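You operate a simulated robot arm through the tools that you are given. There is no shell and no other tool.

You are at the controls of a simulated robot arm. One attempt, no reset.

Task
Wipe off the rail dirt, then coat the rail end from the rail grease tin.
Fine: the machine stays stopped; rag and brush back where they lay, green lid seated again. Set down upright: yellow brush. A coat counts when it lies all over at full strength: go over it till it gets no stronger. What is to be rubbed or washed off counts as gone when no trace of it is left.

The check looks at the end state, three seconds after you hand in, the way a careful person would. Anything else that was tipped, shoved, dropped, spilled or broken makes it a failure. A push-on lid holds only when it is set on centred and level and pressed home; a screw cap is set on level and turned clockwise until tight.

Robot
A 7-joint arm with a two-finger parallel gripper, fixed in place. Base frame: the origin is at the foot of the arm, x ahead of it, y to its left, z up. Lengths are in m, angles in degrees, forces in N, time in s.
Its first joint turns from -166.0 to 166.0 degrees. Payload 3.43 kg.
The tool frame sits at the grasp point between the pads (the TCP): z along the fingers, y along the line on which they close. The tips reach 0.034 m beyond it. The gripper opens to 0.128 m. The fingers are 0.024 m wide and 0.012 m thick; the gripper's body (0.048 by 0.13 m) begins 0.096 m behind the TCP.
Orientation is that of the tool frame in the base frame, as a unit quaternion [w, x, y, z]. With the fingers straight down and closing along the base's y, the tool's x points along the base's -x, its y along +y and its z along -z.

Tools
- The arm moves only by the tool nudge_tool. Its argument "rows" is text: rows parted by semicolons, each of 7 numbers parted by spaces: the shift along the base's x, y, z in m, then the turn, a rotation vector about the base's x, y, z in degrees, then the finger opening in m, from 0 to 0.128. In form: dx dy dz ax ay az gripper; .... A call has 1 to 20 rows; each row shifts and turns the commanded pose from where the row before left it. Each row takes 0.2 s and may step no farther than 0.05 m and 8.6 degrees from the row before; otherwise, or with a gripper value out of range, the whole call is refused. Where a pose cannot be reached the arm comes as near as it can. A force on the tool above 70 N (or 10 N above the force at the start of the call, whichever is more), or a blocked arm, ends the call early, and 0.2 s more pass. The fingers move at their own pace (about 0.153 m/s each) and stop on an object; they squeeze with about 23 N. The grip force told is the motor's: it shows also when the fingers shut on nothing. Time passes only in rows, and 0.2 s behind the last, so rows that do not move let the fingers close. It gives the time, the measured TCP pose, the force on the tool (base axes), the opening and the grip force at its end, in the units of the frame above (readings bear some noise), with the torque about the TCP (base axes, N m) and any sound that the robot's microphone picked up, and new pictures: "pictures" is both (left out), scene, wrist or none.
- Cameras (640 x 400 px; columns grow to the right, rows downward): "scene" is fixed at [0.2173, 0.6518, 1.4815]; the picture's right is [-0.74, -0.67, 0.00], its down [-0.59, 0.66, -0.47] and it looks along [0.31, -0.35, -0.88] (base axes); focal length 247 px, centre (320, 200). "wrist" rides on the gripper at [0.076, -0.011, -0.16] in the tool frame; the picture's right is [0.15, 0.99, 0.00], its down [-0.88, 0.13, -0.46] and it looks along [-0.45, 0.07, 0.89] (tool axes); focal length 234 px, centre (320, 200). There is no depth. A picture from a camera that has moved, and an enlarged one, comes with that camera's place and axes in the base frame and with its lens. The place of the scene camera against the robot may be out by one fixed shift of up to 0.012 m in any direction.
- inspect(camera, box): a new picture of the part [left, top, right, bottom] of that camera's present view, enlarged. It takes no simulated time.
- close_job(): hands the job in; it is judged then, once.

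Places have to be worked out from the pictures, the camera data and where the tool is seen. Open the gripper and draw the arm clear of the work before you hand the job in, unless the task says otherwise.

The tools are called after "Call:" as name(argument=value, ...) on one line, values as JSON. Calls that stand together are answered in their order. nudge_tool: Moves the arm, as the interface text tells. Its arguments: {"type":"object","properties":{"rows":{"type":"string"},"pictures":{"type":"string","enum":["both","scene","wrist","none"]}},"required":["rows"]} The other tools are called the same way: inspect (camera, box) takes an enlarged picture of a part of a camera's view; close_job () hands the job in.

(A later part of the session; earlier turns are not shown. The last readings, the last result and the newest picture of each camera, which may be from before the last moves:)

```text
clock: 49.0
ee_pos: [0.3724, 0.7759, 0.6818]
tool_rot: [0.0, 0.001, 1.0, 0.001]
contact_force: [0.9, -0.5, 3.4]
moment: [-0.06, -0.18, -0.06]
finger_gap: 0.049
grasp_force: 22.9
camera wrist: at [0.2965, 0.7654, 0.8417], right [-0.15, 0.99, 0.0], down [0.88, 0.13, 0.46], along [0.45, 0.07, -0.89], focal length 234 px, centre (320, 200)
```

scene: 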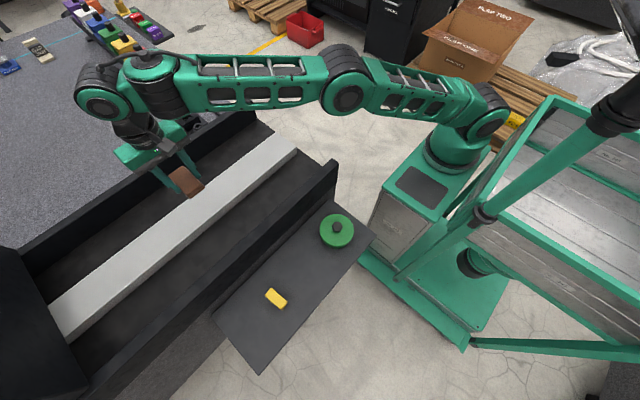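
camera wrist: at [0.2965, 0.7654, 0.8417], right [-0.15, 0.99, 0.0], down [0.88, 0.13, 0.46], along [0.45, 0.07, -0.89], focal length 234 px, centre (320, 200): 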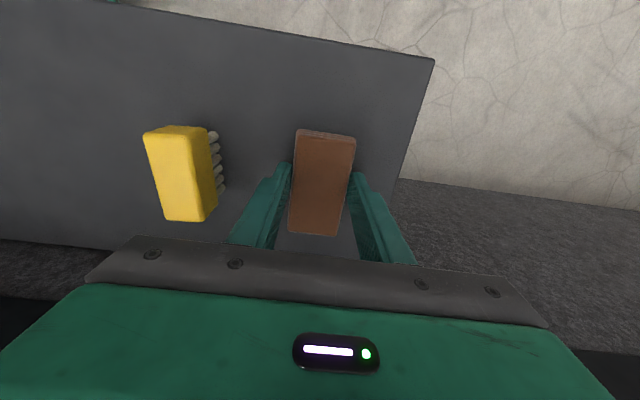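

The rag touches the tray (3.4 N). I release it, wait, then lift straight up.

Call:
nudge_tool(rows="0 0 0 0 0 0 0.06;0 0 0 0 0 0 0.08;0 0 0 0 0 0 0.08;0 0 0.02 0 0 0 0.08;0 0 0.04 0 0 0 0.08;0 0 0.05 0 0 0 0.08;0 0 0.05 0 0 0 0.08;0 0 0 0 0 0 0.08", pictures="both")

```text
clock: 50.8
ee_pos: [0.3715, 0.7774, 0.8434]
tool_rot: [-0.001, 0.0, 1.0, 0.0]
contact_force: [0.9, 0.3, -0.9]
moment: [-0.01, 0.0, -0.01]
finger_gap: 0.0801
grasp_force: 0.0
camera wrist: at [0.2953, 0.7653, 1.0034], right [-0.15, 0.99, 0.0], down [0.88, 0.13, 0.46], along [0.45, 0.07, -0.89], focal length 234 px, centre (320, 200)
```

scene: 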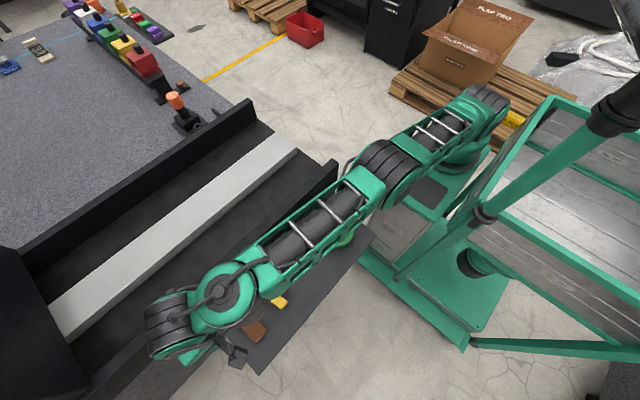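
wrist: 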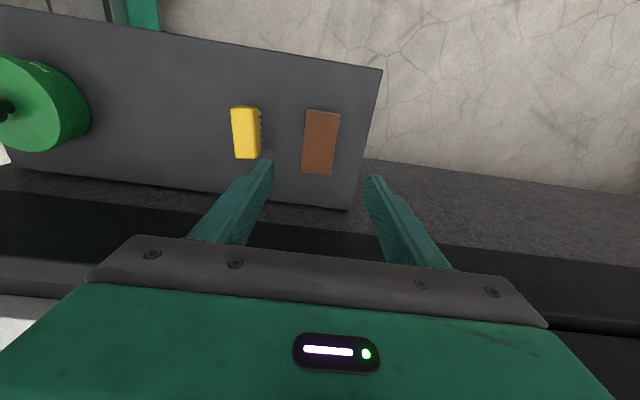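

The rag lies back in its place. I check the now unobstructed rail once more in the scene view.

Call:
inspect(camera="scene", box=[150, 125, 310, 225])

Call:
inspect(camera="wrist", box=[210, 90, 370, 190])

```text
4.00 times, centred on (230, 175) of scene
camera zoom: at [0.2173, 0.6518, 1.4815], right [-0.74, -0.67, 0.0], down [-0.59, 0.66, -0.47], along [0.31, -0.35, -0.88], focal length 989 px, centre (680, 300)
```

zoom: 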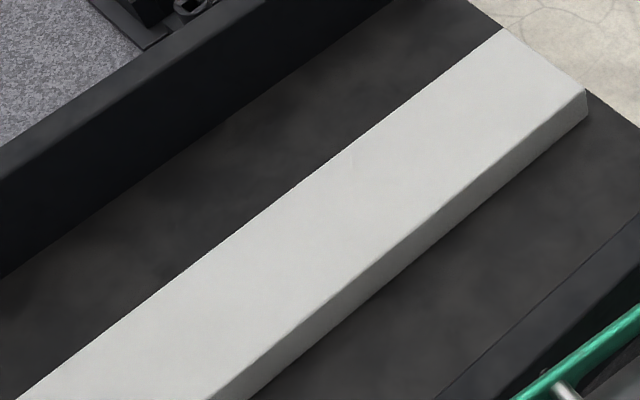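

```text
4.00 times, centred on (290, 140) of wrist
camera zoom: at [0.2953, 0.7653, 1.0034], right [-0.15, 0.99, 0.0], down [0.88, 0.13, 0.46], along [0.45, 0.07, -0.89], focal length 937 px, centre (440, 440)
```

zoom: 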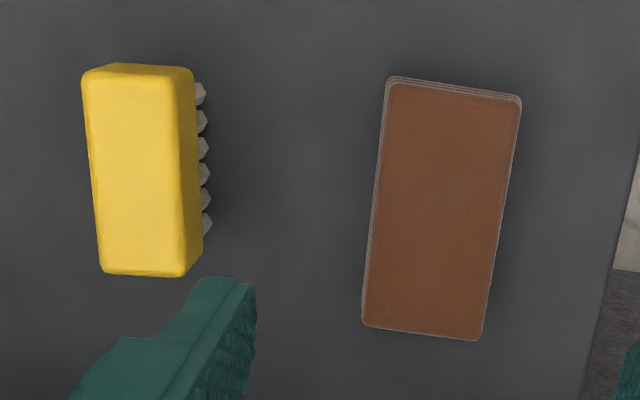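

The rag is back within about 3 mm (yawed about 3–4°). Now for the lid: I raise and move to above the tin for a close look, with the fingers still at 80 mm.

Call:
nudge_tool(rows="0.0036 -0.0459 0.011 0 0 0 0.08;0.0036 -0.0459 0.011 0 0 0 0.08;0.0036 -0.0459 0.011 0 0 0 0.08;0.0036 -0.0459 0.011 0 0 0 0.08;0.0036 -0.0459 0.011 0 0 0 0.08;0.0036 -0.0459 0.011 0 0 0 0.08;0.0036 -0.0459 0.011 0 0 0 0.08;0.0036 -0.0459 0.011 0 0 0 0.08;0 0 0 0 0 0 0.08", pictures="both")

```text
clock: 52.8
ee_pos: [0.4021, 0.4092, 0.9269]
tool_rot: [-0.001, -0.001, 1.0, -0.001]
contact_force: [0.4, 0.3, 0.4]
moment: [-0.02, -0.01, -0.02]
finger_gap: 0.0798
grasp_force: 0.1
camera wrist: at [0.3253, 0.3981, 1.0871], right [-0.15, 0.99, 0.0], down [0.88, 0.13, 0.45], along [0.45, 0.07, -0.89], focal length 234 px, centre (320, 200)
```

scene: 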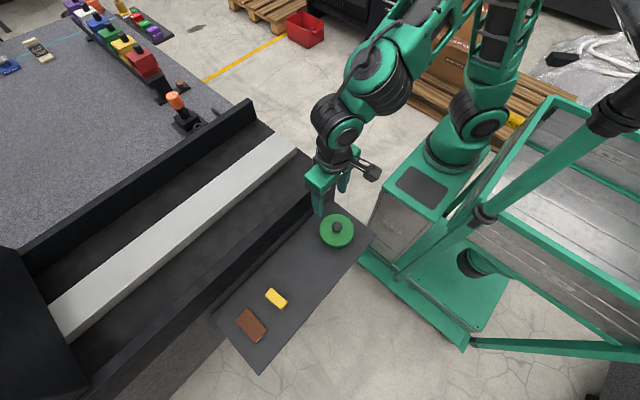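
wrist: 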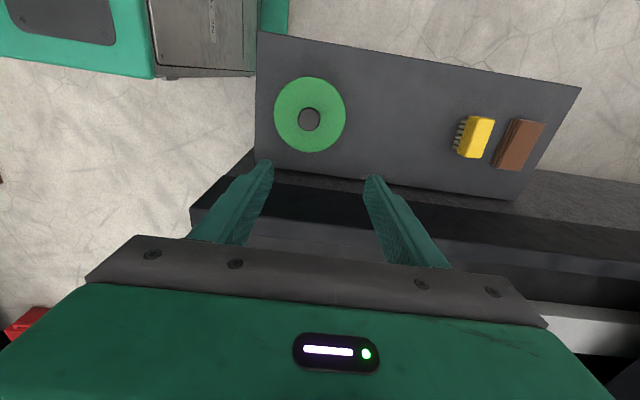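

Call:
inspect(camera="wrist", box=[250, 60, 370, 170])

Call:
inspect(camera="scene", box=[300, 190, 380, 260])

```text
3.64 times, centred on (310, 115) of wrist
camera zoom: at [0.3253, 0.3981, 1.0871], right [-0.15, 0.99, 0.0], down [0.88, 0.13, 0.45], along [0.45, 0.07, -0.89], focal length 852 px, centre (356, 509)
```

zoom: 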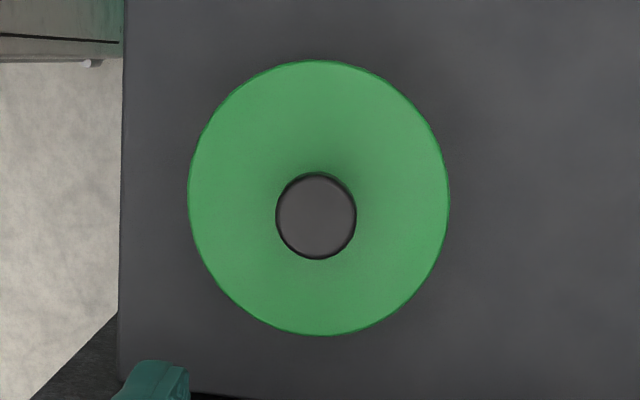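

```text
5.71 times, centred on (340, 225) of scene
camera zoom: at [0.2173, 0.6518, 1.4815], right [-0.74, -0.67, 0.0], down [-0.59, 0.66, -0.47], along [0.31, -0.35, -0.88], focal length 1413 px, centre (206, 57)
```

zoom: 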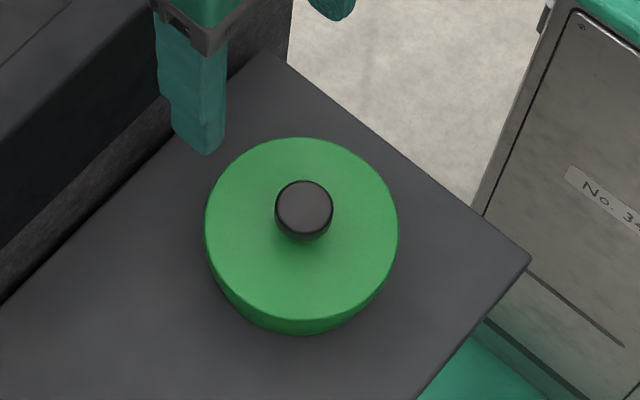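

The knob centre is at about (0.381, 0.390), its top near z 0.72, its diameter about 33 mm, and the lid about 114 mm across. I move over the knob and descend to z 0.80 to check reach at this small radius.

Call:
nudge_tool(rows="-0.011 -0.0095 -0.03 0 0 0 0.08;-0.0105 -0.0095 -0.03 0 0 0 0.08;0 0 -0.03 0 0 0 0.08;0 0 -0.03 0 0 0 0.08;0 0 0 0 0 0 0.08", pictures="both")

```text
clock: 54.0
ee_pos: [0.3808, 0.3903, 0.8087]
tool_rot: [-0.001, 0.0, 1.0, 0.0]
contact_force: [-0.3, 0.0, -0.2]
moment: [0.02, 0.02, -0.01]
finger_gap: 0.0799
grasp_force: 0.0
camera wrist: at [0.3044, 0.3789, 0.9689], right [-0.15, 0.99, 0.0], down [0.88, 0.13, 0.46], along [0.45, 0.07, -0.89], focal length 234 px, centre (320, 200)
```

scene: 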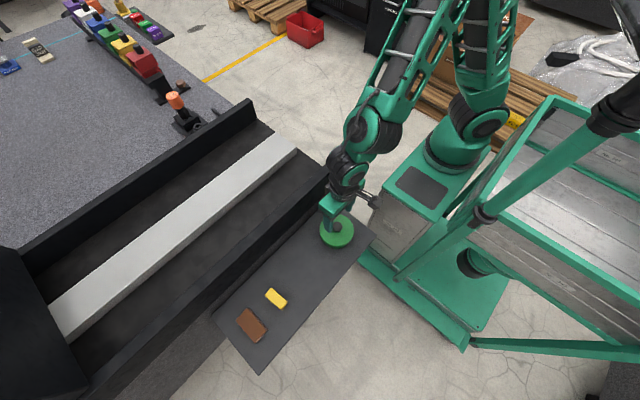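
wrist: 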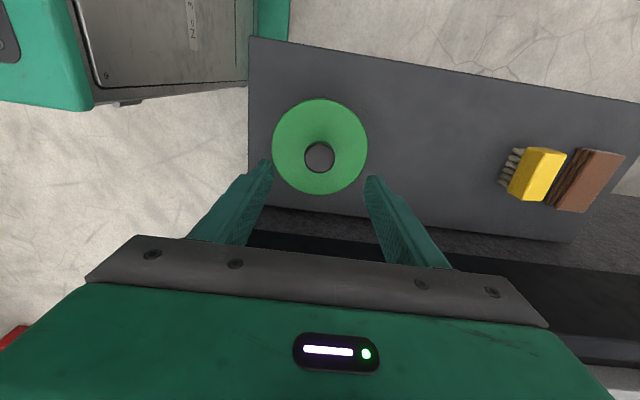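

Reach is fine here. I lower to z 0.765 (tips just above the knob) and look again.

Call:
nudge_tool(rows="0 0 -0.022 0 0 0 0.06;0 0 -0.022 0 0 0 0.06;0 0 0 0 0 0 0.06", pictures="wrist")

Call:
inspect(camera="wrist", box=[230, 90, 410, 250])

```text
clock: 54.8
ee_pos: [0.3822, 0.3892, 0.7643]
tool_rot: [0.001, 0.0, 1.0, 0.0]
contact_force: [1.2, -1.1, 0.5]
moment: [0.0, 0.0, 0.0]
finger_gap: 0.0597
grasp_force: 0.1
camera wrist: at [0.3053, 0.3783, 0.9251], right [-0.15, 0.99, 0.0], down [0.88, 0.13, 0.46], along [0.45, 0.07, -0.89], focal length 234 px, centre (320, 200)
```

wrist: 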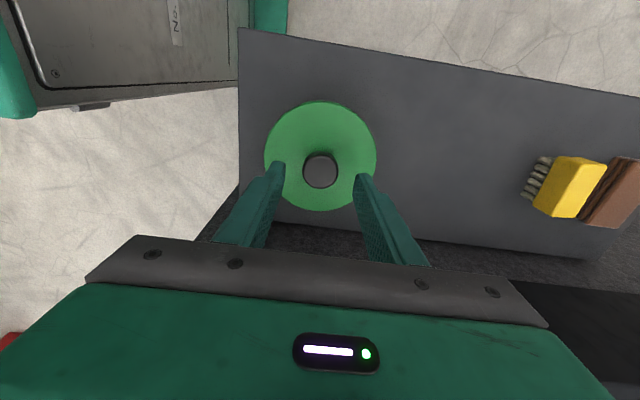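

```text
2.50 times, centred on (320, 170) of wrist
camera zoom: at [0.3053, 0.3783, 0.9251], right [-0.15, 0.99, 0.0], down [0.88, 0.13, 0.46], along [0.45, 0.07, -0.89], focal length 585 px, centre (320, 275)
```

zoom: 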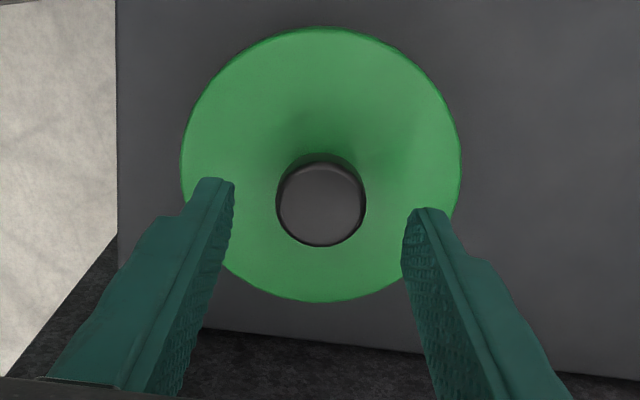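

The knob is centred between the fingers at (0.382, 0.390). I descend along its sides in small steps, feeling for the lid top.

Call:
nudge_tool(rows="0 0.001 -0.008 0 0 0 0.055;0 0 -0.008 0 0 0 0.055;0 0 -0.006 0 0 0 0.055;0 0 -0.003 0 0 0 0.055;0 0 0 0 0 0 0.055", pictures="wrist")

Call:
inspect(camera="wrist", box=[230, 90, 410, 250])

```text
clock: 56.0
ee_pos: [0.38, 0.3913, 0.7391]
tool_rot: [0.0, 0.001, 1.0, 0.0]
contact_force: [0.3, 0.0, -0.5]
moment: [-0.01, -0.03, 0.02]
finger_gap: 0.0549
grasp_force: 0.2
camera wrist: at [0.3043, 0.3801, 0.8995], right [-0.15, 0.99, 0.0], down [0.88, 0.13, 0.46], along [0.45, 0.07, -0.89], focal length 234 px, centre (320, 200)
```

wrist: 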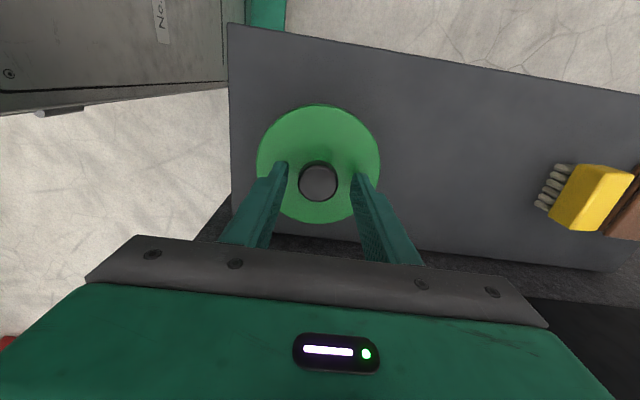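

```text
2.50 times, centred on (320, 170) of wrist
camera zoom: at [0.3043, 0.3801, 0.8995], right [-0.15, 0.99, 0.0], down [0.88, 0.13, 0.46], along [0.45, 0.07, -0.89], focal length 585 px, centre (320, 275)
```

zoom: 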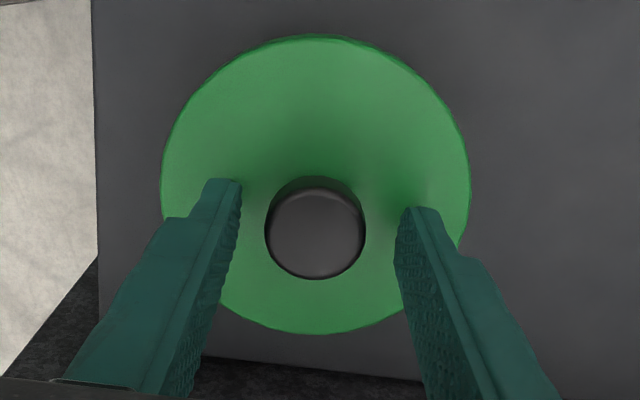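

The knob top works out at z ≈ 0.712, so the tips (0.705) need to go a bit lower. I continue in 2 mm steps feeling for the lid.

Call:
nudge_tool(rows="0.001 -0.001 -0.002 0 0 0 0.055;0 0 -0.002 0 0 0 0.055;0 0 -0.002 0 0 0 0.055;0 0 0 0 0 0 0.055", pictures="none")

```text
clock: 57.0
ee_pos: [0.3807, 0.3896, 0.7341]
tool_rot: [0.0, 0.001, 1.0, 0.001]
contact_force: [0.0, -0.2, 0.5]
moment: [0.0, 0.0, 0.01]
finger_gap: 0.0549
grasp_force: 0.1
```

Call:
nudge_tool(rows="0 0 -0.002 0 0 0 0.055;0 0 -0.002 0 0 0 0.055;0 0 0 0 0 0 0.055", pictures="none")

```text
clock: 57.8
ee_pos: [0.3813, 0.3894, 0.7301]
tool_rot: [0.0, 0.001, 1.0, 0.0]
contact_force: [-0.6, 0.6, 0.0]
moment: [0.0, -0.01, 0.02]
finger_gap: 0.0548
grasp_force: 0.1
```

Call:
inspect(camera="wrist", box=[250, 120, 390, 240])

Call:
inspect(camera="scene", box=[300, 180, 390, 260])

```text
3.33 times, centred on (320, 180) of wrist
camera zoom: at [0.3041, 0.3787, 0.8901], right [-0.15, 0.99, 0.0], down [0.88, 0.13, 0.46], along [0.45, 0.07, -0.89], focal length 781 px, centre (320, 267)
```

zoom: 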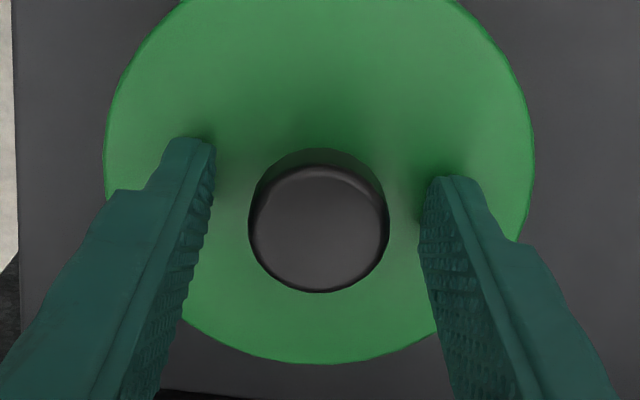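

```text
5.00 times, centred on (345, 220) of scene
camera zoom: at [0.2173, 0.6518, 1.4815], right [-0.74, -0.67, 0.0], down [-0.59, 0.66, -0.47], along [0.31, -0.35, -0.88], focal length 1236 px, centre (195, 100)
```

zoom: 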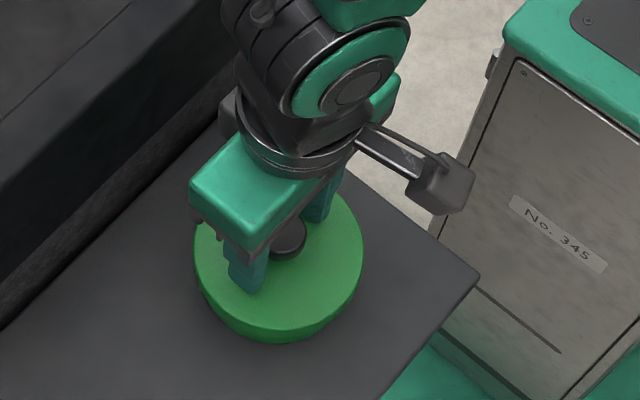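

The fingertips are right beside the knob head and nearly at the lid surface (ambient shadow visible). I close on the knob.

Call:
nudge_tool(rows="0 0 0 0 0 0 0.03;0 0 0 0 0 0 0.02;0 0 0 0 0 0 0.015;0 0 0 0 0 0 0.015", pictures="wrist")

```text
clock: 58.8
ee_pos: [0.3791, 0.3893, 0.7303]
tool_rot: [-0.001, 0.0, 1.0, 0.0]
contact_force: [0.7, 0.4, -0.7]
moment: [0.0, 0.0, -0.01]
finger_gap: 0.0327
grasp_force: 23.1
camera wrist: at [0.3041, 0.3787, 0.8901], right [-0.15, 0.99, 0.0], down [0.88, 0.13, 0.46], along [0.45, 0.07, -0.89], focal length 234 px, centre (320, 200)
```

wrist: 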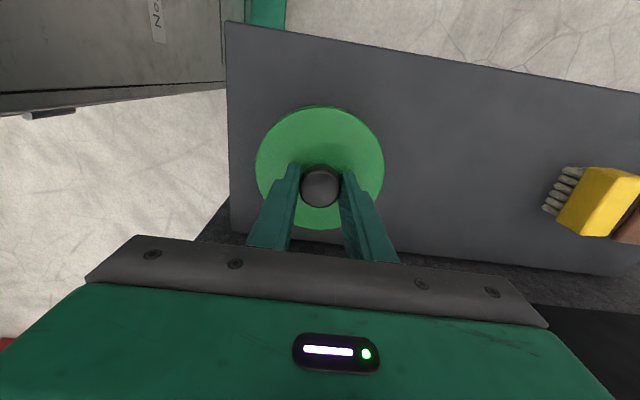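

The knob is gripped (gap 33 mm) at TCP (0.380, 0.3895, 0.730). I lift gently in small steps, watching the force and whether the tin stays put.

Call:
nudge_tool(rows="0 0 0.002 0 0 0 0.015;0 0 0.002 0 0 0 0.015;0 0 0.002 0 0 0 0.015;0 0 0 0 0 0 0.015", pictures="both")

```text
clock: 59.8
ee_pos: [0.3795, 0.3892, 0.7354]
tool_rot: [0.0, 0.0, 1.0, 0.0]
contact_force: [-0.1, 1.0, 0.4]
moment: [0.04, 0.01, 0.01]
finger_gap: 0.0327
grasp_force: 23.0
camera wrist: at [0.3034, 0.3782, 0.8963], right [-0.15, 0.99, 0.0], down [0.88, 0.13, 0.46], along [0.45, 0.07, -0.89], focal length 234 px, centre (320, 200)
```

scene: 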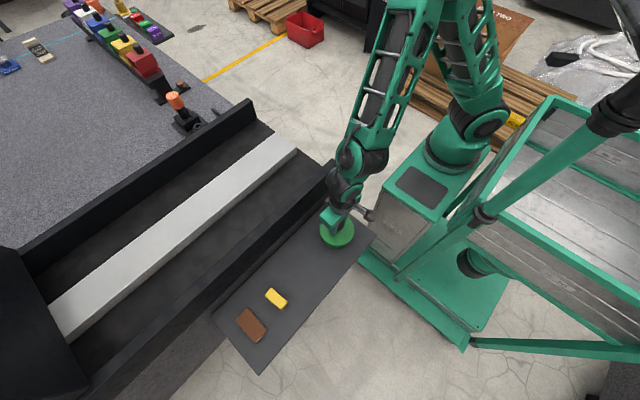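
wrist: 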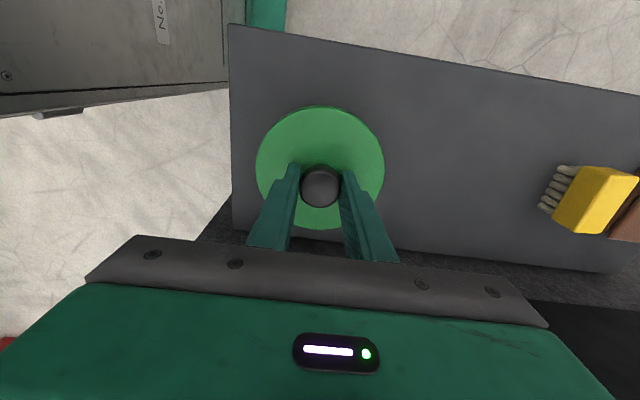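

Call:
inspect(camera="scene", box=[300, 190, 380, 260])

Call:
nudge_tool(rows="0 0 0.01 0 0 0 0.015;0 0 0.01 0 0 0 0.015;0 0 0 0 0 0 0.015", pictures="both")

Call:
inspect(camera="scene", box=[300, 190, 380, 260])

```text
5.71 times, centred on (340, 225) of scene
camera zoom: at [0.2173, 0.6518, 1.4815], right [-0.74, -0.67, 0.0], down [-0.59, 0.66, -0.47], along [0.31, -0.35, -0.88], focal length 1413 px, centre (206, 57)
```

zoom: 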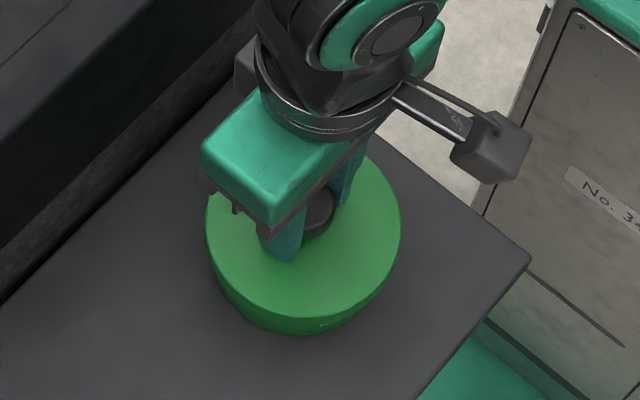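

```text
clock: 60.6
ee_pos: [0.3793, 0.3893, 0.7572]
tool_rot: [-0.001, 0.0, 1.0, 0.0]
contact_force: [-0.6, -0.2, -1.0]
moment: [-0.04, 0.0, 0.01]
finger_gap: 0.0327
grasp_force: 23.2
camera wrist: at [0.3033, 0.3786, 0.916], right [-0.15, 0.99, 0.0], down [0.88, 0.13, 0.46], along [0.45, 0.07, -0.89], focal length 234 px, centre (320, 200)
```

scene: 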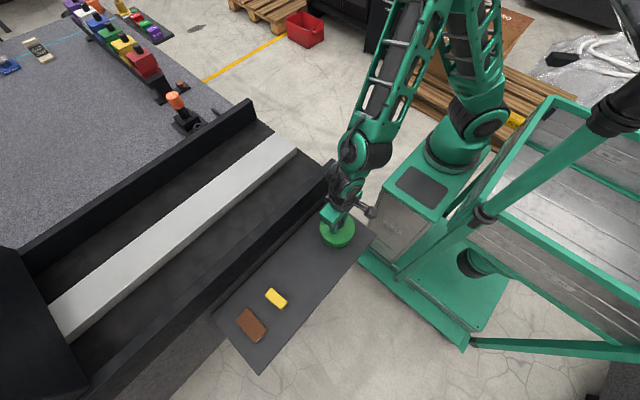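
wrist: 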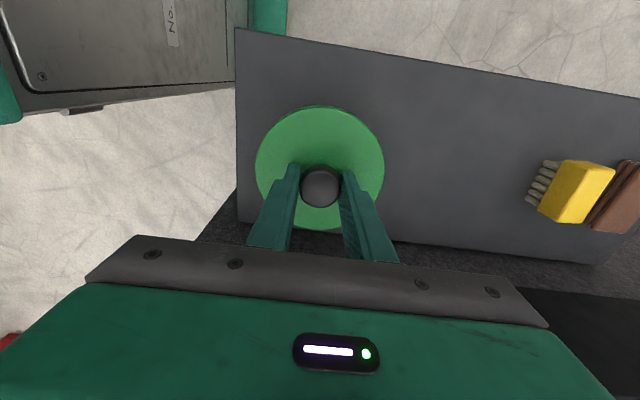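

```text
5.71 times, centred on (340, 225) of scene
camera zoom: at [0.2173, 0.6518, 1.4815], right [-0.74, -0.67, 0.0], down [-0.59, 0.66, -0.47], along [0.31, -0.35, -0.88], focal length 1413 px, centre (206, 57)
```

zoom: 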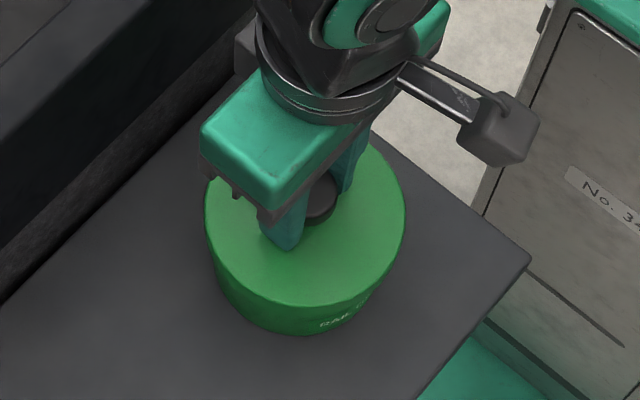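

The tin's bottom edge has stayed put while the lid rises. I lift further to be sure it comes free.

Call:
nudge_tool(rows="0 0 0.02 0 0 0 0.015;0 0 0.02 0 0 0 0.015;0 0 0.02 0 0 0 0.015;0 0 0 0 0 0 0.015", pictures="wrist")

Call:
inspect(camera="scene", box=[300, 190, 380, 260])

```text
clock: 61.6
ee_pos: [0.3794, 0.3902, 0.8156]
tool_rot: [0.0, 0.0, 1.0, 0.0]
contact_force: [0.4, 0.6, -0.1]
moment: [0.02, 0.02, 0.0]
finger_gap: 0.0329
grasp_force: 23.5
camera wrist: at [0.3036, 0.3784, 0.976], right [-0.15, 0.99, 0.0], down [0.88, 0.13, 0.46], along [0.45, 0.07, -0.89], focal length 234 px, centre (320, 200)
```

wrist: 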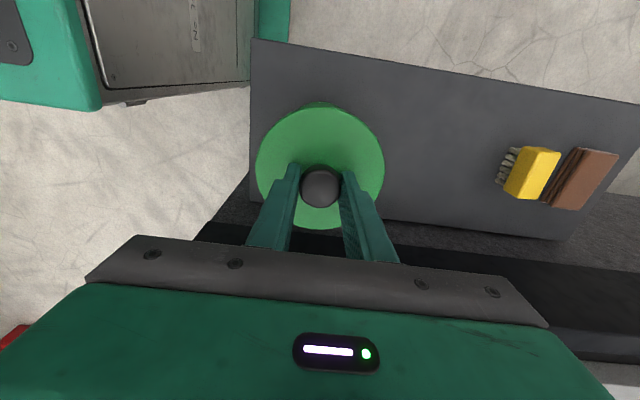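

```text
5.71 times, centred on (340, 225) of scene
camera zoom: at [0.2173, 0.6518, 1.4815], right [-0.74, -0.67, 0.0], down [-0.59, 0.66, -0.47], along [0.31, -0.35, -0.88], focal length 1413 px, centre (206, 57)
```

zoom: 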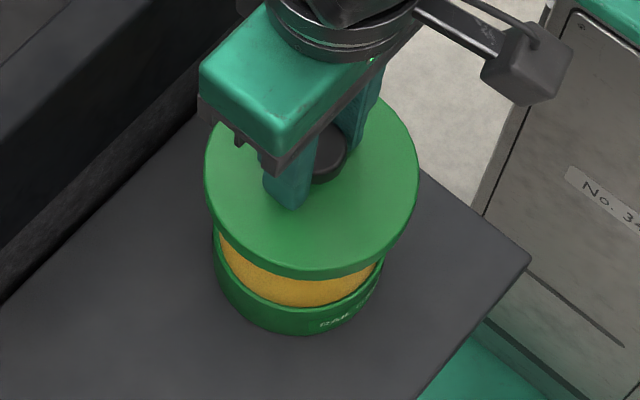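

The lid is free and the tin stays in place with amber grease inside. I carry the lid to the empty tray area at about (0.378, 0.553) and lower it near the tray.

Call:
nudge_tool(rows="0 0.041 0 0 0 0 0.015;0 0.041 0 0 0 0 0.015;0 0.041 0 0 0 0 0.015;0 0.04 0 0 0 0 0.015;0 0 -0.03 0 0 0 0.015;0 0 -0.03 0 0 0 0.015;0 0 -0.03 0 0 0 0.015;0 0 0 0 0 0 0.015", pictures="both")

Call:
inspect(camera="scene", box=[240, 190, 400, 310])

```text
clock: 63.4
ee_pos: [0.3814, 0.5527, 0.7249]
tool_rot: [0.0, 0.001, 1.0, 0.001]
contact_force: [0.4, -0.2, -0.6]
moment: [0.02, 0.02, -0.01]
finger_gap: 0.0327
grasp_force: 23.0
camera wrist: at [0.305, 0.5415, 0.8864], right [-0.15, 0.99, 0.0], down [0.88, 0.13, 0.46], along [0.45, 0.07, -0.89], focal length 234 px, centre (320, 200)
```

scene: 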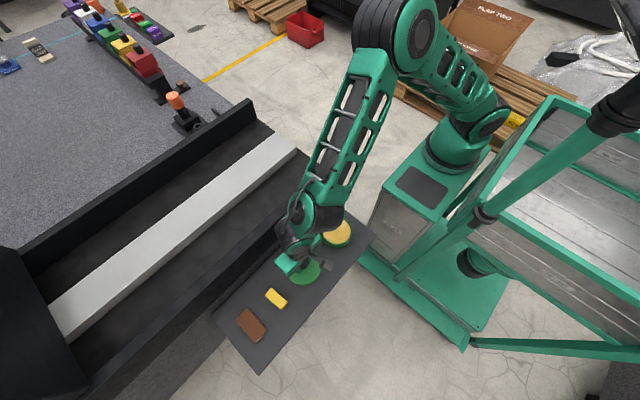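
wrist: 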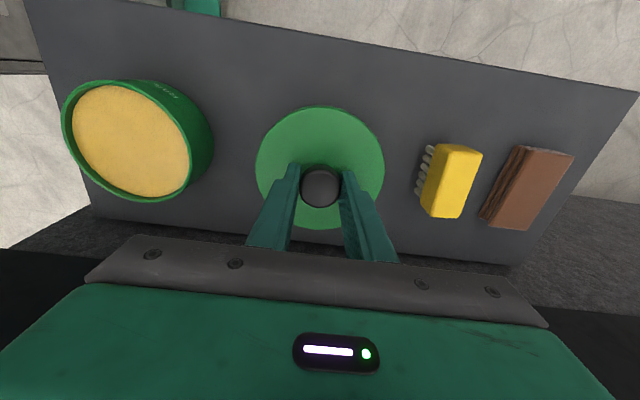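

```text
3.33 times, centred on (320, 250) of scene
camera zoom: at [0.2173, 0.6518, 1.4815], right [-0.74, -0.67, 0.0], down [-0.59, 0.66, -0.47], along [0.31, -0.35, -0.88], focal length 824 px, centre (320, 33)
```

zoom: 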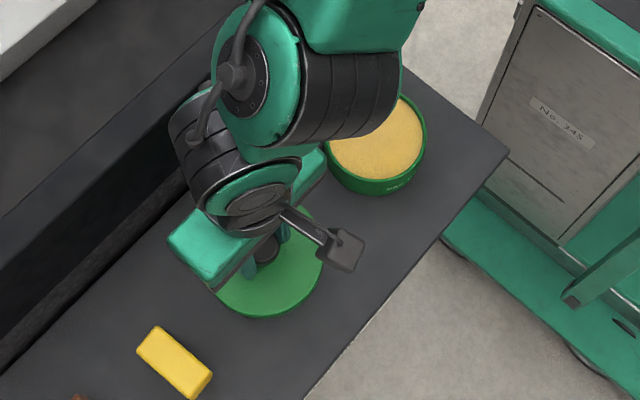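

The open tin shows grease nearly to the rim. I lower the lid further in small steps until it touches the tray.

Call:
nudge_tool(rows="0 0 -0.005 0 0 0 0.015;0 0 -0.005 0 0 0 0.015;0 0 -0.004 0 0 0 0.015;0 0 -0.003 0 0 0 0.015;0 0 0 0 0 0 0.015", pictures="none")

```text
clock: 64.6
ee_pos: [0.3792, 0.553, 0.7079]
tool_rot: [0.0, 0.001, 1.0, 0.0]
contact_force: [-0.3, 0.2, -0.3]
moment: [-0.02, 0.01, 0.01]
finger_gap: 0.0325
grasp_force: 22.7
```

Call:
nudge_tool(rows="0 0 -0.003 0 0 0 0.015;0 0 -0.003 0 0 0 0.015;0 0 0 0 0 0 0.015", pictures="wrist")

Call:
inspect(camera="scene", box=[260, 240, 360, 310])

```text
clock: 65.4
ee_pos: [0.3811, 0.554, 0.7033]
tool_rot: [0.0, 0.001, 1.0, -0.001]
contact_force: [0.3, -0.3, -0.4]
moment: [-0.03, 0.01, -0.01]
finger_gap: 0.0328
grasp_force: 22.9
camera wrist: at [0.3047, 0.5421, 0.8636], right [-0.15, 0.99, 0.0], down [0.88, 0.13, 0.46], along [0.45, 0.07, -0.89], focal length 234 px, centre (320, 200)
```

wrist: 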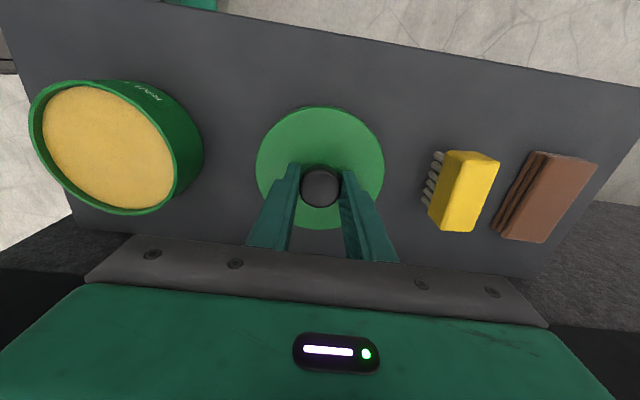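

```text
5.71 times, centred on (310, 275) of scene
camera zoom: at [0.2173, 0.6518, 1.4815], right [-0.74, -0.67, 0.0], down [-0.59, 0.66, -0.47], along [0.31, -0.35, -0.88], focal length 1413 px, centre (377, -229)
```

zoom: 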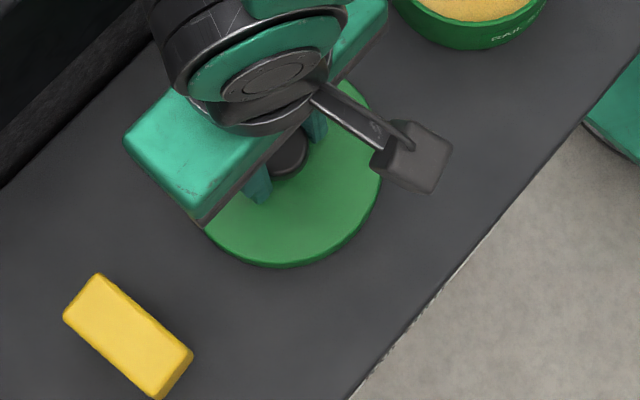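

Call:
nudge_tool(rows="0 0 -0.003 0 0 0 0.015;0 0 -0.003 0 0 0 0.015;0 0 -0.002 0 0 0 0.015;0 0 0 0 0 0 0.015", pictures="none")

```text
clock: 66.4
ee_pos: [0.3806, 0.553, 0.6952]
tool_rot: [0.0, 0.001, 1.0, 0.0]
contact_force: [0.2, 0.0, 0.7]
moment: [0.01, -0.01, -0.06]
finger_gap: 0.0326
grasp_force: 23.1
```

Call:
nudge_tool(rows="0 0 -0.0015 0 0 0 0.015;0 0 -0.0015 0 0 0 0.015;0 0 0 0 0 0 0.015", pictures="none")

```text
clock: 67.2
ee_pos: [0.3805, 0.5526, 0.6923]
tool_rot: [0.0, 0.002, 1.0, -0.001]
contact_force: [0.6, 0.2, -0.4]
moment: [0.02, -0.01, -0.01]
finger_gap: 0.0328
grasp_force: 22.9
```

Call:
nudge_tool(rows="0 0 -0.0015 0 0 0 0.015;0 0 -0.001 0 0 0 0.015;0 0 0 0 0 0 0.015", pictures="none")

```text
clock: 68.0
ee_pos: [0.3801, 0.5527, 0.6904]
tool_rot: [0.001, 0.001, 1.0, 0.001]
contact_force: [-0.5, -5.2, 16.3]
moment: [-0.09, -0.01, 0.02]
finger_gap: 0.0329
grasp_force: 22.8
```

The lid touches the tray at TCP z ≈ 0.691. I ease up 1 mm, open the fingers and lift clear.

Call:
nudge_tool(rows="0 0 0.001 0 0 0 0.015;0 0 0 0 0 0 0.045;0 0 0 0 0 0 0.06;0 0 0 0 0 0 0.06;0 0 0.02 0 0 0 0.06;0 0 0.04 0 0 0 0.06;0 0 0.05 0 0 0 0.06;0 0 0.04 0 0 0 0.06;0 0 0 0 0 0 0.06", pictures="both")

```text
clock: 70.0
ee_pos: [0.3824, 0.5521, 0.8398]
tool_rot: [0.0, 0.001, 1.0, -0.001]
contact_force: [-0.5, 1.1, -0.6]
moment: [0.0, 0.02, 0.04]
finger_gap: 0.0601
grasp_force: 0.1
camera wrist: at [0.3055, 0.5408, 1.0006], right [-0.15, 0.99, 0.0], down [0.88, 0.13, 0.46], along [0.45, 0.07, -0.89], focal length 234 px, centre (320, 200)
```

scene: 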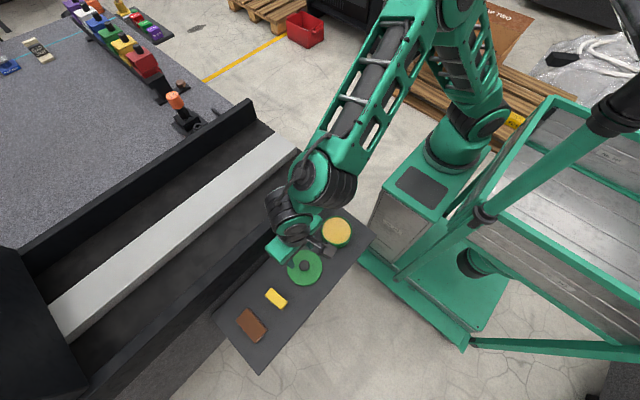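
wrist: 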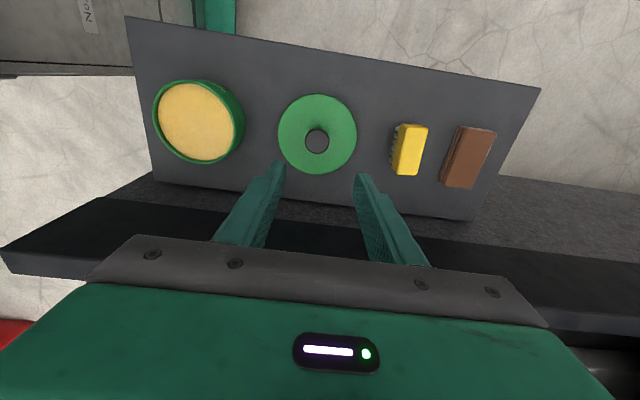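

The lid lies flat on the tray, clear of tin and brush. Next the brush: its top centre triangulates to about (0.372, 0.676, 0.690). I move above it with a 60 mm opening.

Call:
nudge_tool(rows="-0.0026 0.031 0 0 0 0 0.06;-0.0026 0.031 0 0 0 0 0.06;-0.0026 0.031 0 0 0 0 0.06;-0.0026 0.031 0 0 0 0 0.06;0 0 -0.04 0 0 0 0.06;0 0 0 0 0 0 0.06", pictures="wrist")

Call:
inspect(camera="wrist", box=[230, 90, 410, 230])

Call:
inspect(camera="wrist", box=[0, 40, 200, 190])

```text
clock: 71.4
ee_pos: [0.3707, 0.6755, 0.8007]
tool_rot: [0.001, 0.002, 1.0, 0.0]
contact_force: [0.0, -0.7, -0.4]
moment: [-0.03, 0.04, -0.03]
finger_gap: 0.06
grasp_force: 0.0
camera wrist: at [0.2947, 0.665, 0.9606], right [-0.15, 0.99, 0.0], down [0.88, 0.13, 0.46], along [0.45, 0.07, -0.89], focal length 234 px, centre (320, 200)
```

wrist: 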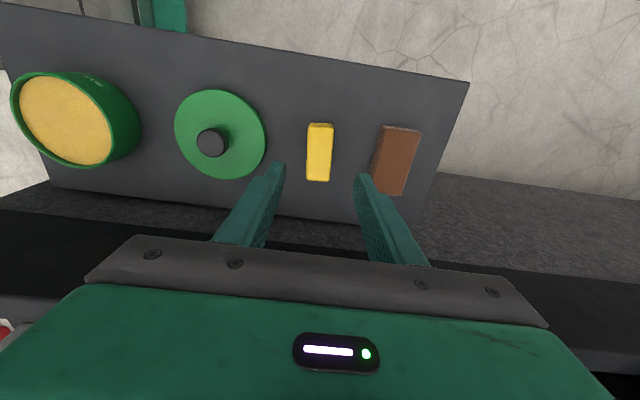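

```text
2.86 times, centred on (320, 160) of wrist
camera zoom: at [0.2947, 0.665, 0.9606], right [-0.15, 0.99, 0.0], down [0.88, 0.13, 0.46], along [0.45, 0.07, -0.89], focal length 669 px, centre (320, 314)
```

zoom: 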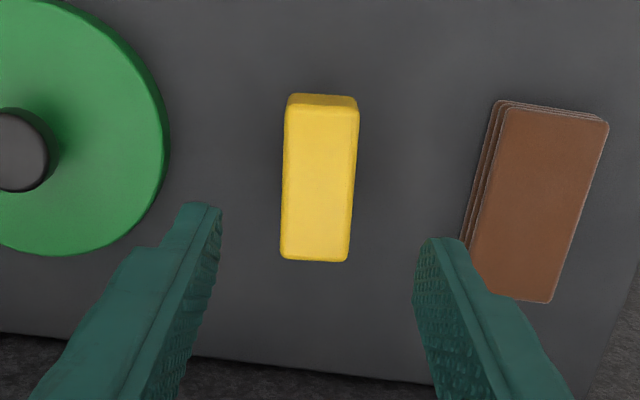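

```text
2.67 times, centred on (100, 115) of wrist
camera zoom: at [0.2947, 0.665, 0.9606], right [-0.15, 0.99, 0.0], down [0.88, 0.13, 0.46], along [0.45, 0.07, -0.89], focal length 624 px, centre (907, 427)
```

zoom: 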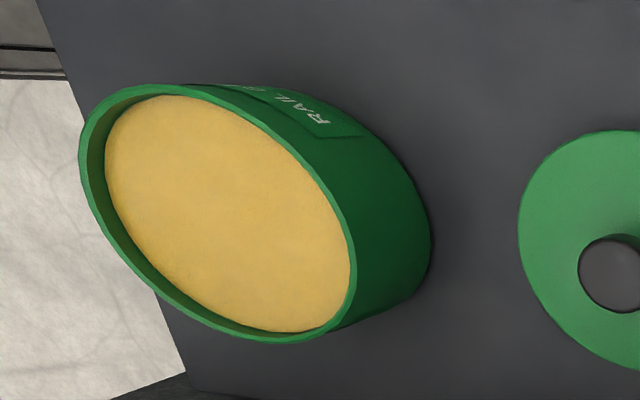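

The brush top centre is confirmed at (0.372, 0.677) and the tin rim is near z 0.69, with grease about 6 mm below the rim. I descend around the brush block, leaving the bristles free.

Call:
nudge_tool(rows="0.0013 0.0012 -0.03 0 0 0 0.06;0 0 -0.03 0 0 0 0.06;0 0 -0.02 0 0 0 0.06;0 0 -0.01 0 0 0 0.06;0 0 0 0 0 0 0.06", pictures="wrist")

Call:
inspect(camera="wrist", box=[230, 90, 410, 250])

```text
clock: 72.6
ee_pos: [0.3721, 0.677, 0.7112]
tool_rot: [0.0, 0.0, 1.0, 0.0]
contact_force: [0.4, -0.2, 0.1]
moment: [0.0, -0.05, 0.03]
finger_gap: 0.0599
grasp_force: 0.0
camera wrist: at [0.2953, 0.6667, 0.872], right [-0.15, 0.99, 0.0], down [0.88, 0.13, 0.46], along [0.45, 0.07, -0.89], focal length 234 px, centre (320, 200)
```

wrist: 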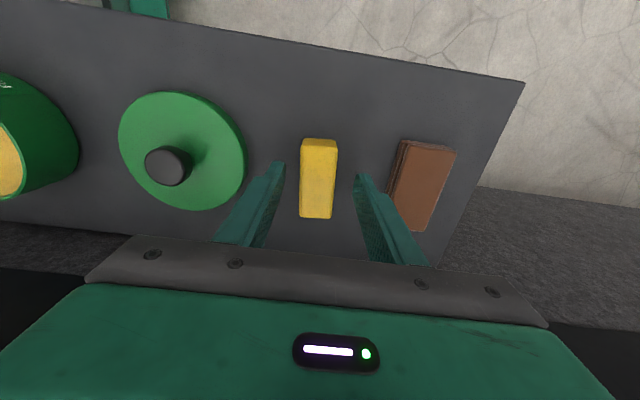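

```text
2.50 times, centred on (320, 170) of wrist
camera zoom: at [0.2953, 0.6667, 0.872], right [-0.15, 0.99, 0.0], down [0.88, 0.13, 0.46], along [0.45, 0.07, -0.89], focal length 585 px, centre (320, 275)
```

zoom: 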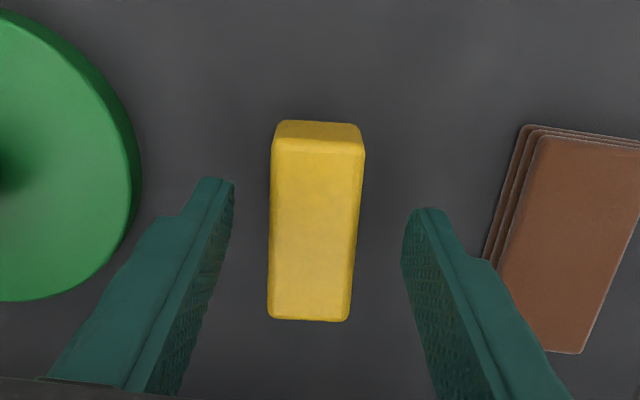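

The brush sits centred between the fingers. I go down 8 mm more so the pads hold the block above the bristles, then close.

Call:
nudge_tool(rows="0 -0.0005 -0.004 0 0 0 0.06;0 0 -0.004 0 0 0 0.06;0 0 0 0 0 0 0.06;0 0 0 0 0 0 0.03;0 0 0 0 0 0 0.015;0 0 0 0 0 0 0.015;0 0 0 0 0 0 0.015", pictures="wrist")

Call:
inspect(camera="wrist", box=[230, 90, 410, 250])

```text
clock: 74.2
ee_pos: [0.3711, 0.679, 0.7042]
tool_rot: [0.0, 0.001, 1.0, 0.001]
contact_force: [1.1, -0.6, 2.1]
moment: [0.01, -0.01, -0.01]
finger_gap: 0.0294
grasp_force: 22.9
camera wrist: at [0.2949, 0.6666, 0.8639], right [-0.15, 0.99, 0.0], down [0.88, 0.13, 0.46], along [0.45, 0.07, -0.89], focal length 234 px, centre (320, 200)
```

wrist: 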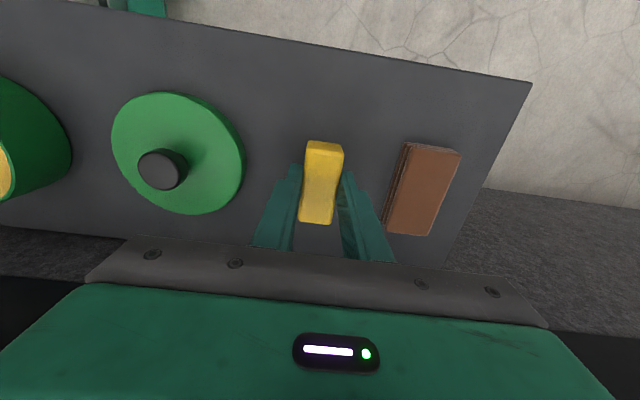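

```text
2.50 times, centred on (320, 170) of wrist
camera zoom: at [0.2949, 0.6666, 0.8639], right [-0.15, 0.99, 0.0], down [0.88, 0.13, 0.46], along [0.45, 0.07, -0.89], focal length 585 px, centre (320, 275)
```

zoom: 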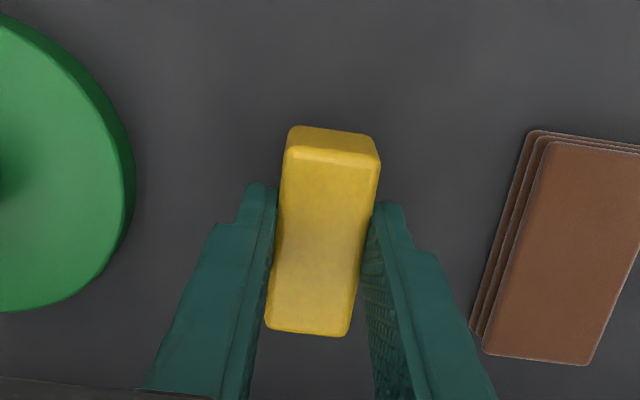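

The brush is held (gap 29 mm); gripping squared it up from its original yaw of about +6°, which I will restore when putting it back. Grasp pose (0.371, 0.677, 0.704). I lift it, carry it over the tin and check alignment from above.

Call:
nudge_tool(rows="0 0 0.02 0 0 0 0.012;0 0 0.04 0 0 0 0.012;0 0 0.045 0 0 0 0.012;0 0 0.045 0 0 0 0.012;0.0015 -0.048 0 0 0 0 0.012;0.0015 -0.048 0 0 0 0 0.012;0.0015 -0.048 0 0 0 0 0.012;0.0015 -0.048 0 0 0 0 0.012;0.0015 -0.048 0 0 0 0 0.012;0.0015 -0.047 0 0 0 0 0.012;0 0 0 0 0 0 0.012", pictures="both")

Call:
inspect(camera="wrist", box=[220, 70, 420, 250])

```text
clock: 76.6
ee_pos: [0.3827, 0.3911, 0.8517]
tool_rot: [0.0, 0.001, 1.0, 0.001]
contact_force: [0.0, 0.5, -0.7]
moment: [0.0, 0.01, -0.01]
finger_gap: 0.0294
grasp_force: 22.7
camera wrist: at [0.3058, 0.3798, 1.0129], right [-0.15, 0.99, 0.0], down [0.88, 0.13, 0.46], along [0.45, 0.07, -0.89], focal length 234 px, centre (320, 200)
```

scene: 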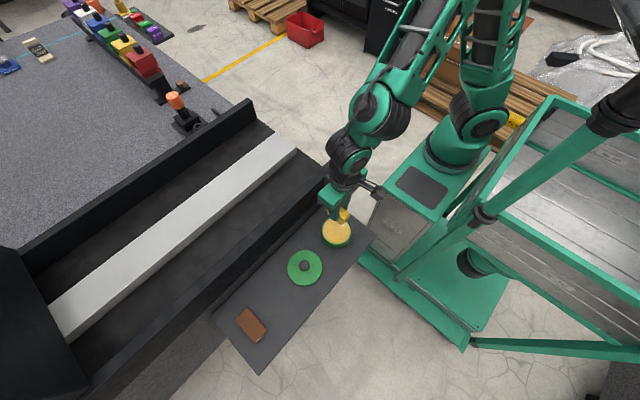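
wrist: 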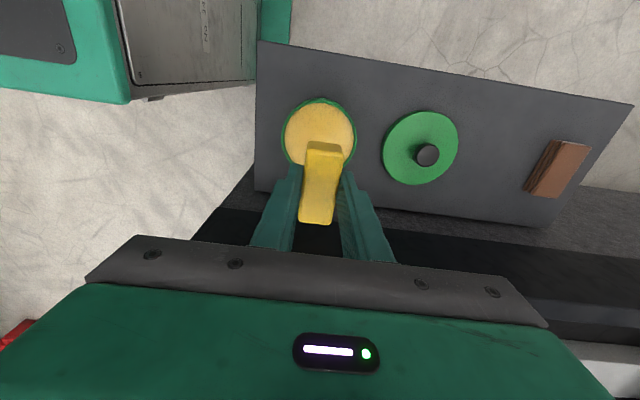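

```text
2.22 times, centred on (320, 160) of wrist
camera zoom: at [0.3058, 0.3798, 1.0129], right [-0.15, 0.99, 0.0], down [0.88, 0.13, 0.46], along [0.45, 0.07, -0.89], focal length 520 px, centre (320, 289)
```

zoom: 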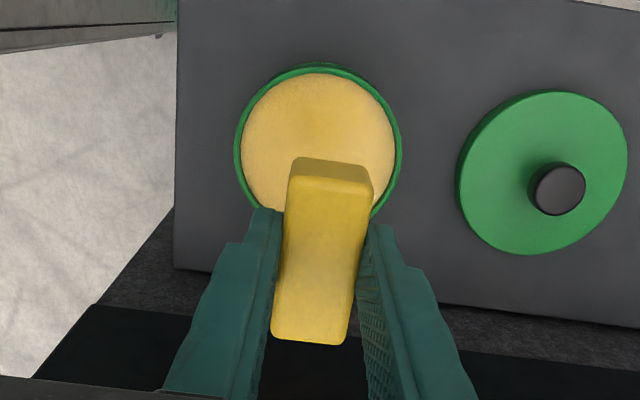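

The tin is centred at about (0.380, 0.389). I align and descend until the bristles are just at rim height.

Call:
nudge_tool(rows="-0.002 -0.002 -0.03 0 0 0 0.012;0 0 -0.03 0 0 0 0.012;0 0 -0.025 0 0 0 0.012;0 0 -0.01 0 0 0 0.012;0 0 0 0 0 0 0.012", pictures="wrist")

Call:
inspect(camera="wrist", box=[220, 70, 420, 250])

Call:
inspect(camera="scene", box=[290, 180, 390, 260])

```text
clock: 77.8
ee_pos: [0.3778, 0.3896, 0.7572]
tool_rot: [0.001, 0.0, 1.0, 0.0]
contact_force: [0.7, -0.1, -0.6]
moment: [-0.04, -0.02, 0.02]
finger_gap: 0.0291
grasp_force: 22.9
camera wrist: at [0.3024, 0.378, 0.9177], right [-0.15, 0.99, 0.0], down [0.88, 0.13, 0.46], along [0.45, 0.07, -0.89], focal length 234 px, centre (320, 200)
```

wrist: 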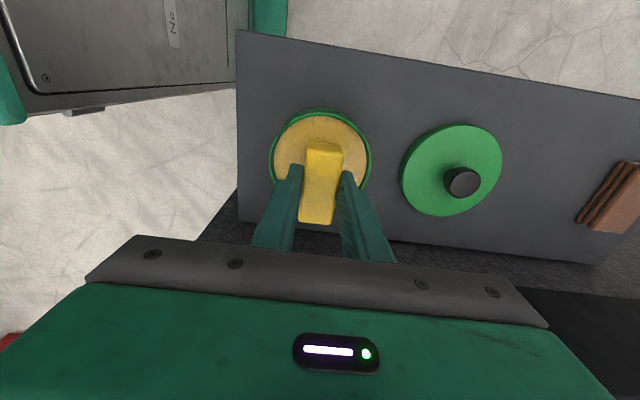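

```text
2.22 times, centred on (320, 160) of wrist
camera zoom: at [0.3024, 0.378, 0.9177], right [-0.15, 0.99, 0.0], down [0.88, 0.13, 0.46], along [0.45, 0.07, -0.89], focal length 520 px, centre (320, 289)
```

zoom: 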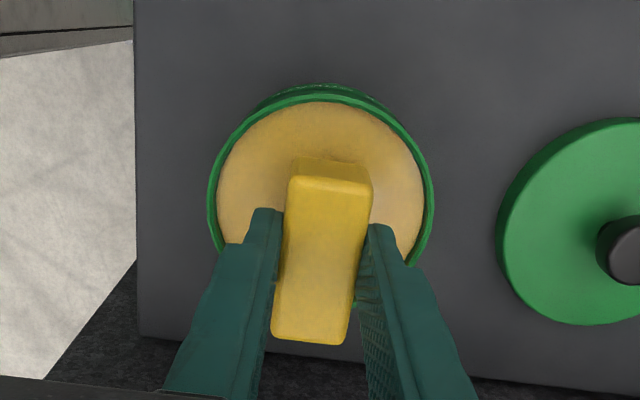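

```text
5.00 times, centred on (340, 220) of scene
camera zoom: at [0.2173, 0.6518, 1.4815], right [-0.74, -0.67, 0.0], down [-0.59, 0.66, -0.47], along [0.31, -0.35, -0.88], focal length 1236 px, centre (220, 100)
```

zoom: 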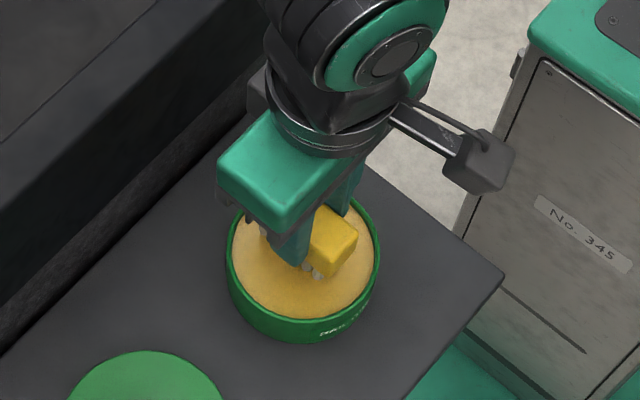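

The brush is centred inside the rim. I dip it gently into the grease in 4 mm steps, watching the force.

Call:
nudge_tool(rows="0.001 0 -0.004 0 0 0 0.012;0 0 -0.004 0 0 0 0.012;0 0 -0.004 0 0 0 0.012;0 0 -0.003 0 0 0 0.012;0 0 0 0 0 0 0.012", pictures="none")

Call:
inspect(camera="scene", box=[290, 180, 390, 260])

```text
clock: 79.0
ee_pos: [0.3794, 0.3889, 0.7426]
tool_rot: [0.0, 0.001, 1.0, 0.002]
contact_force: [0.9, 1.1, 17.4]
moment: [0.0, -0.08, -0.03]
finger_gap: 0.0295
grasp_force: 23.1
```

```text
5.00 times, centred on (340, 220) of scene
camera zoom: at [0.2173, 0.6518, 1.4815], right [-0.74, -0.67, 0.0], down [-0.59, 0.66, -0.47], along [0.31, -0.35, -0.88], focal length 1236 px, centre (220, 100)
```

zoom: 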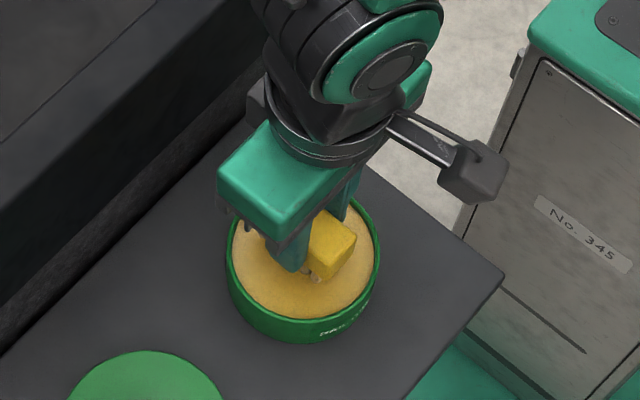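

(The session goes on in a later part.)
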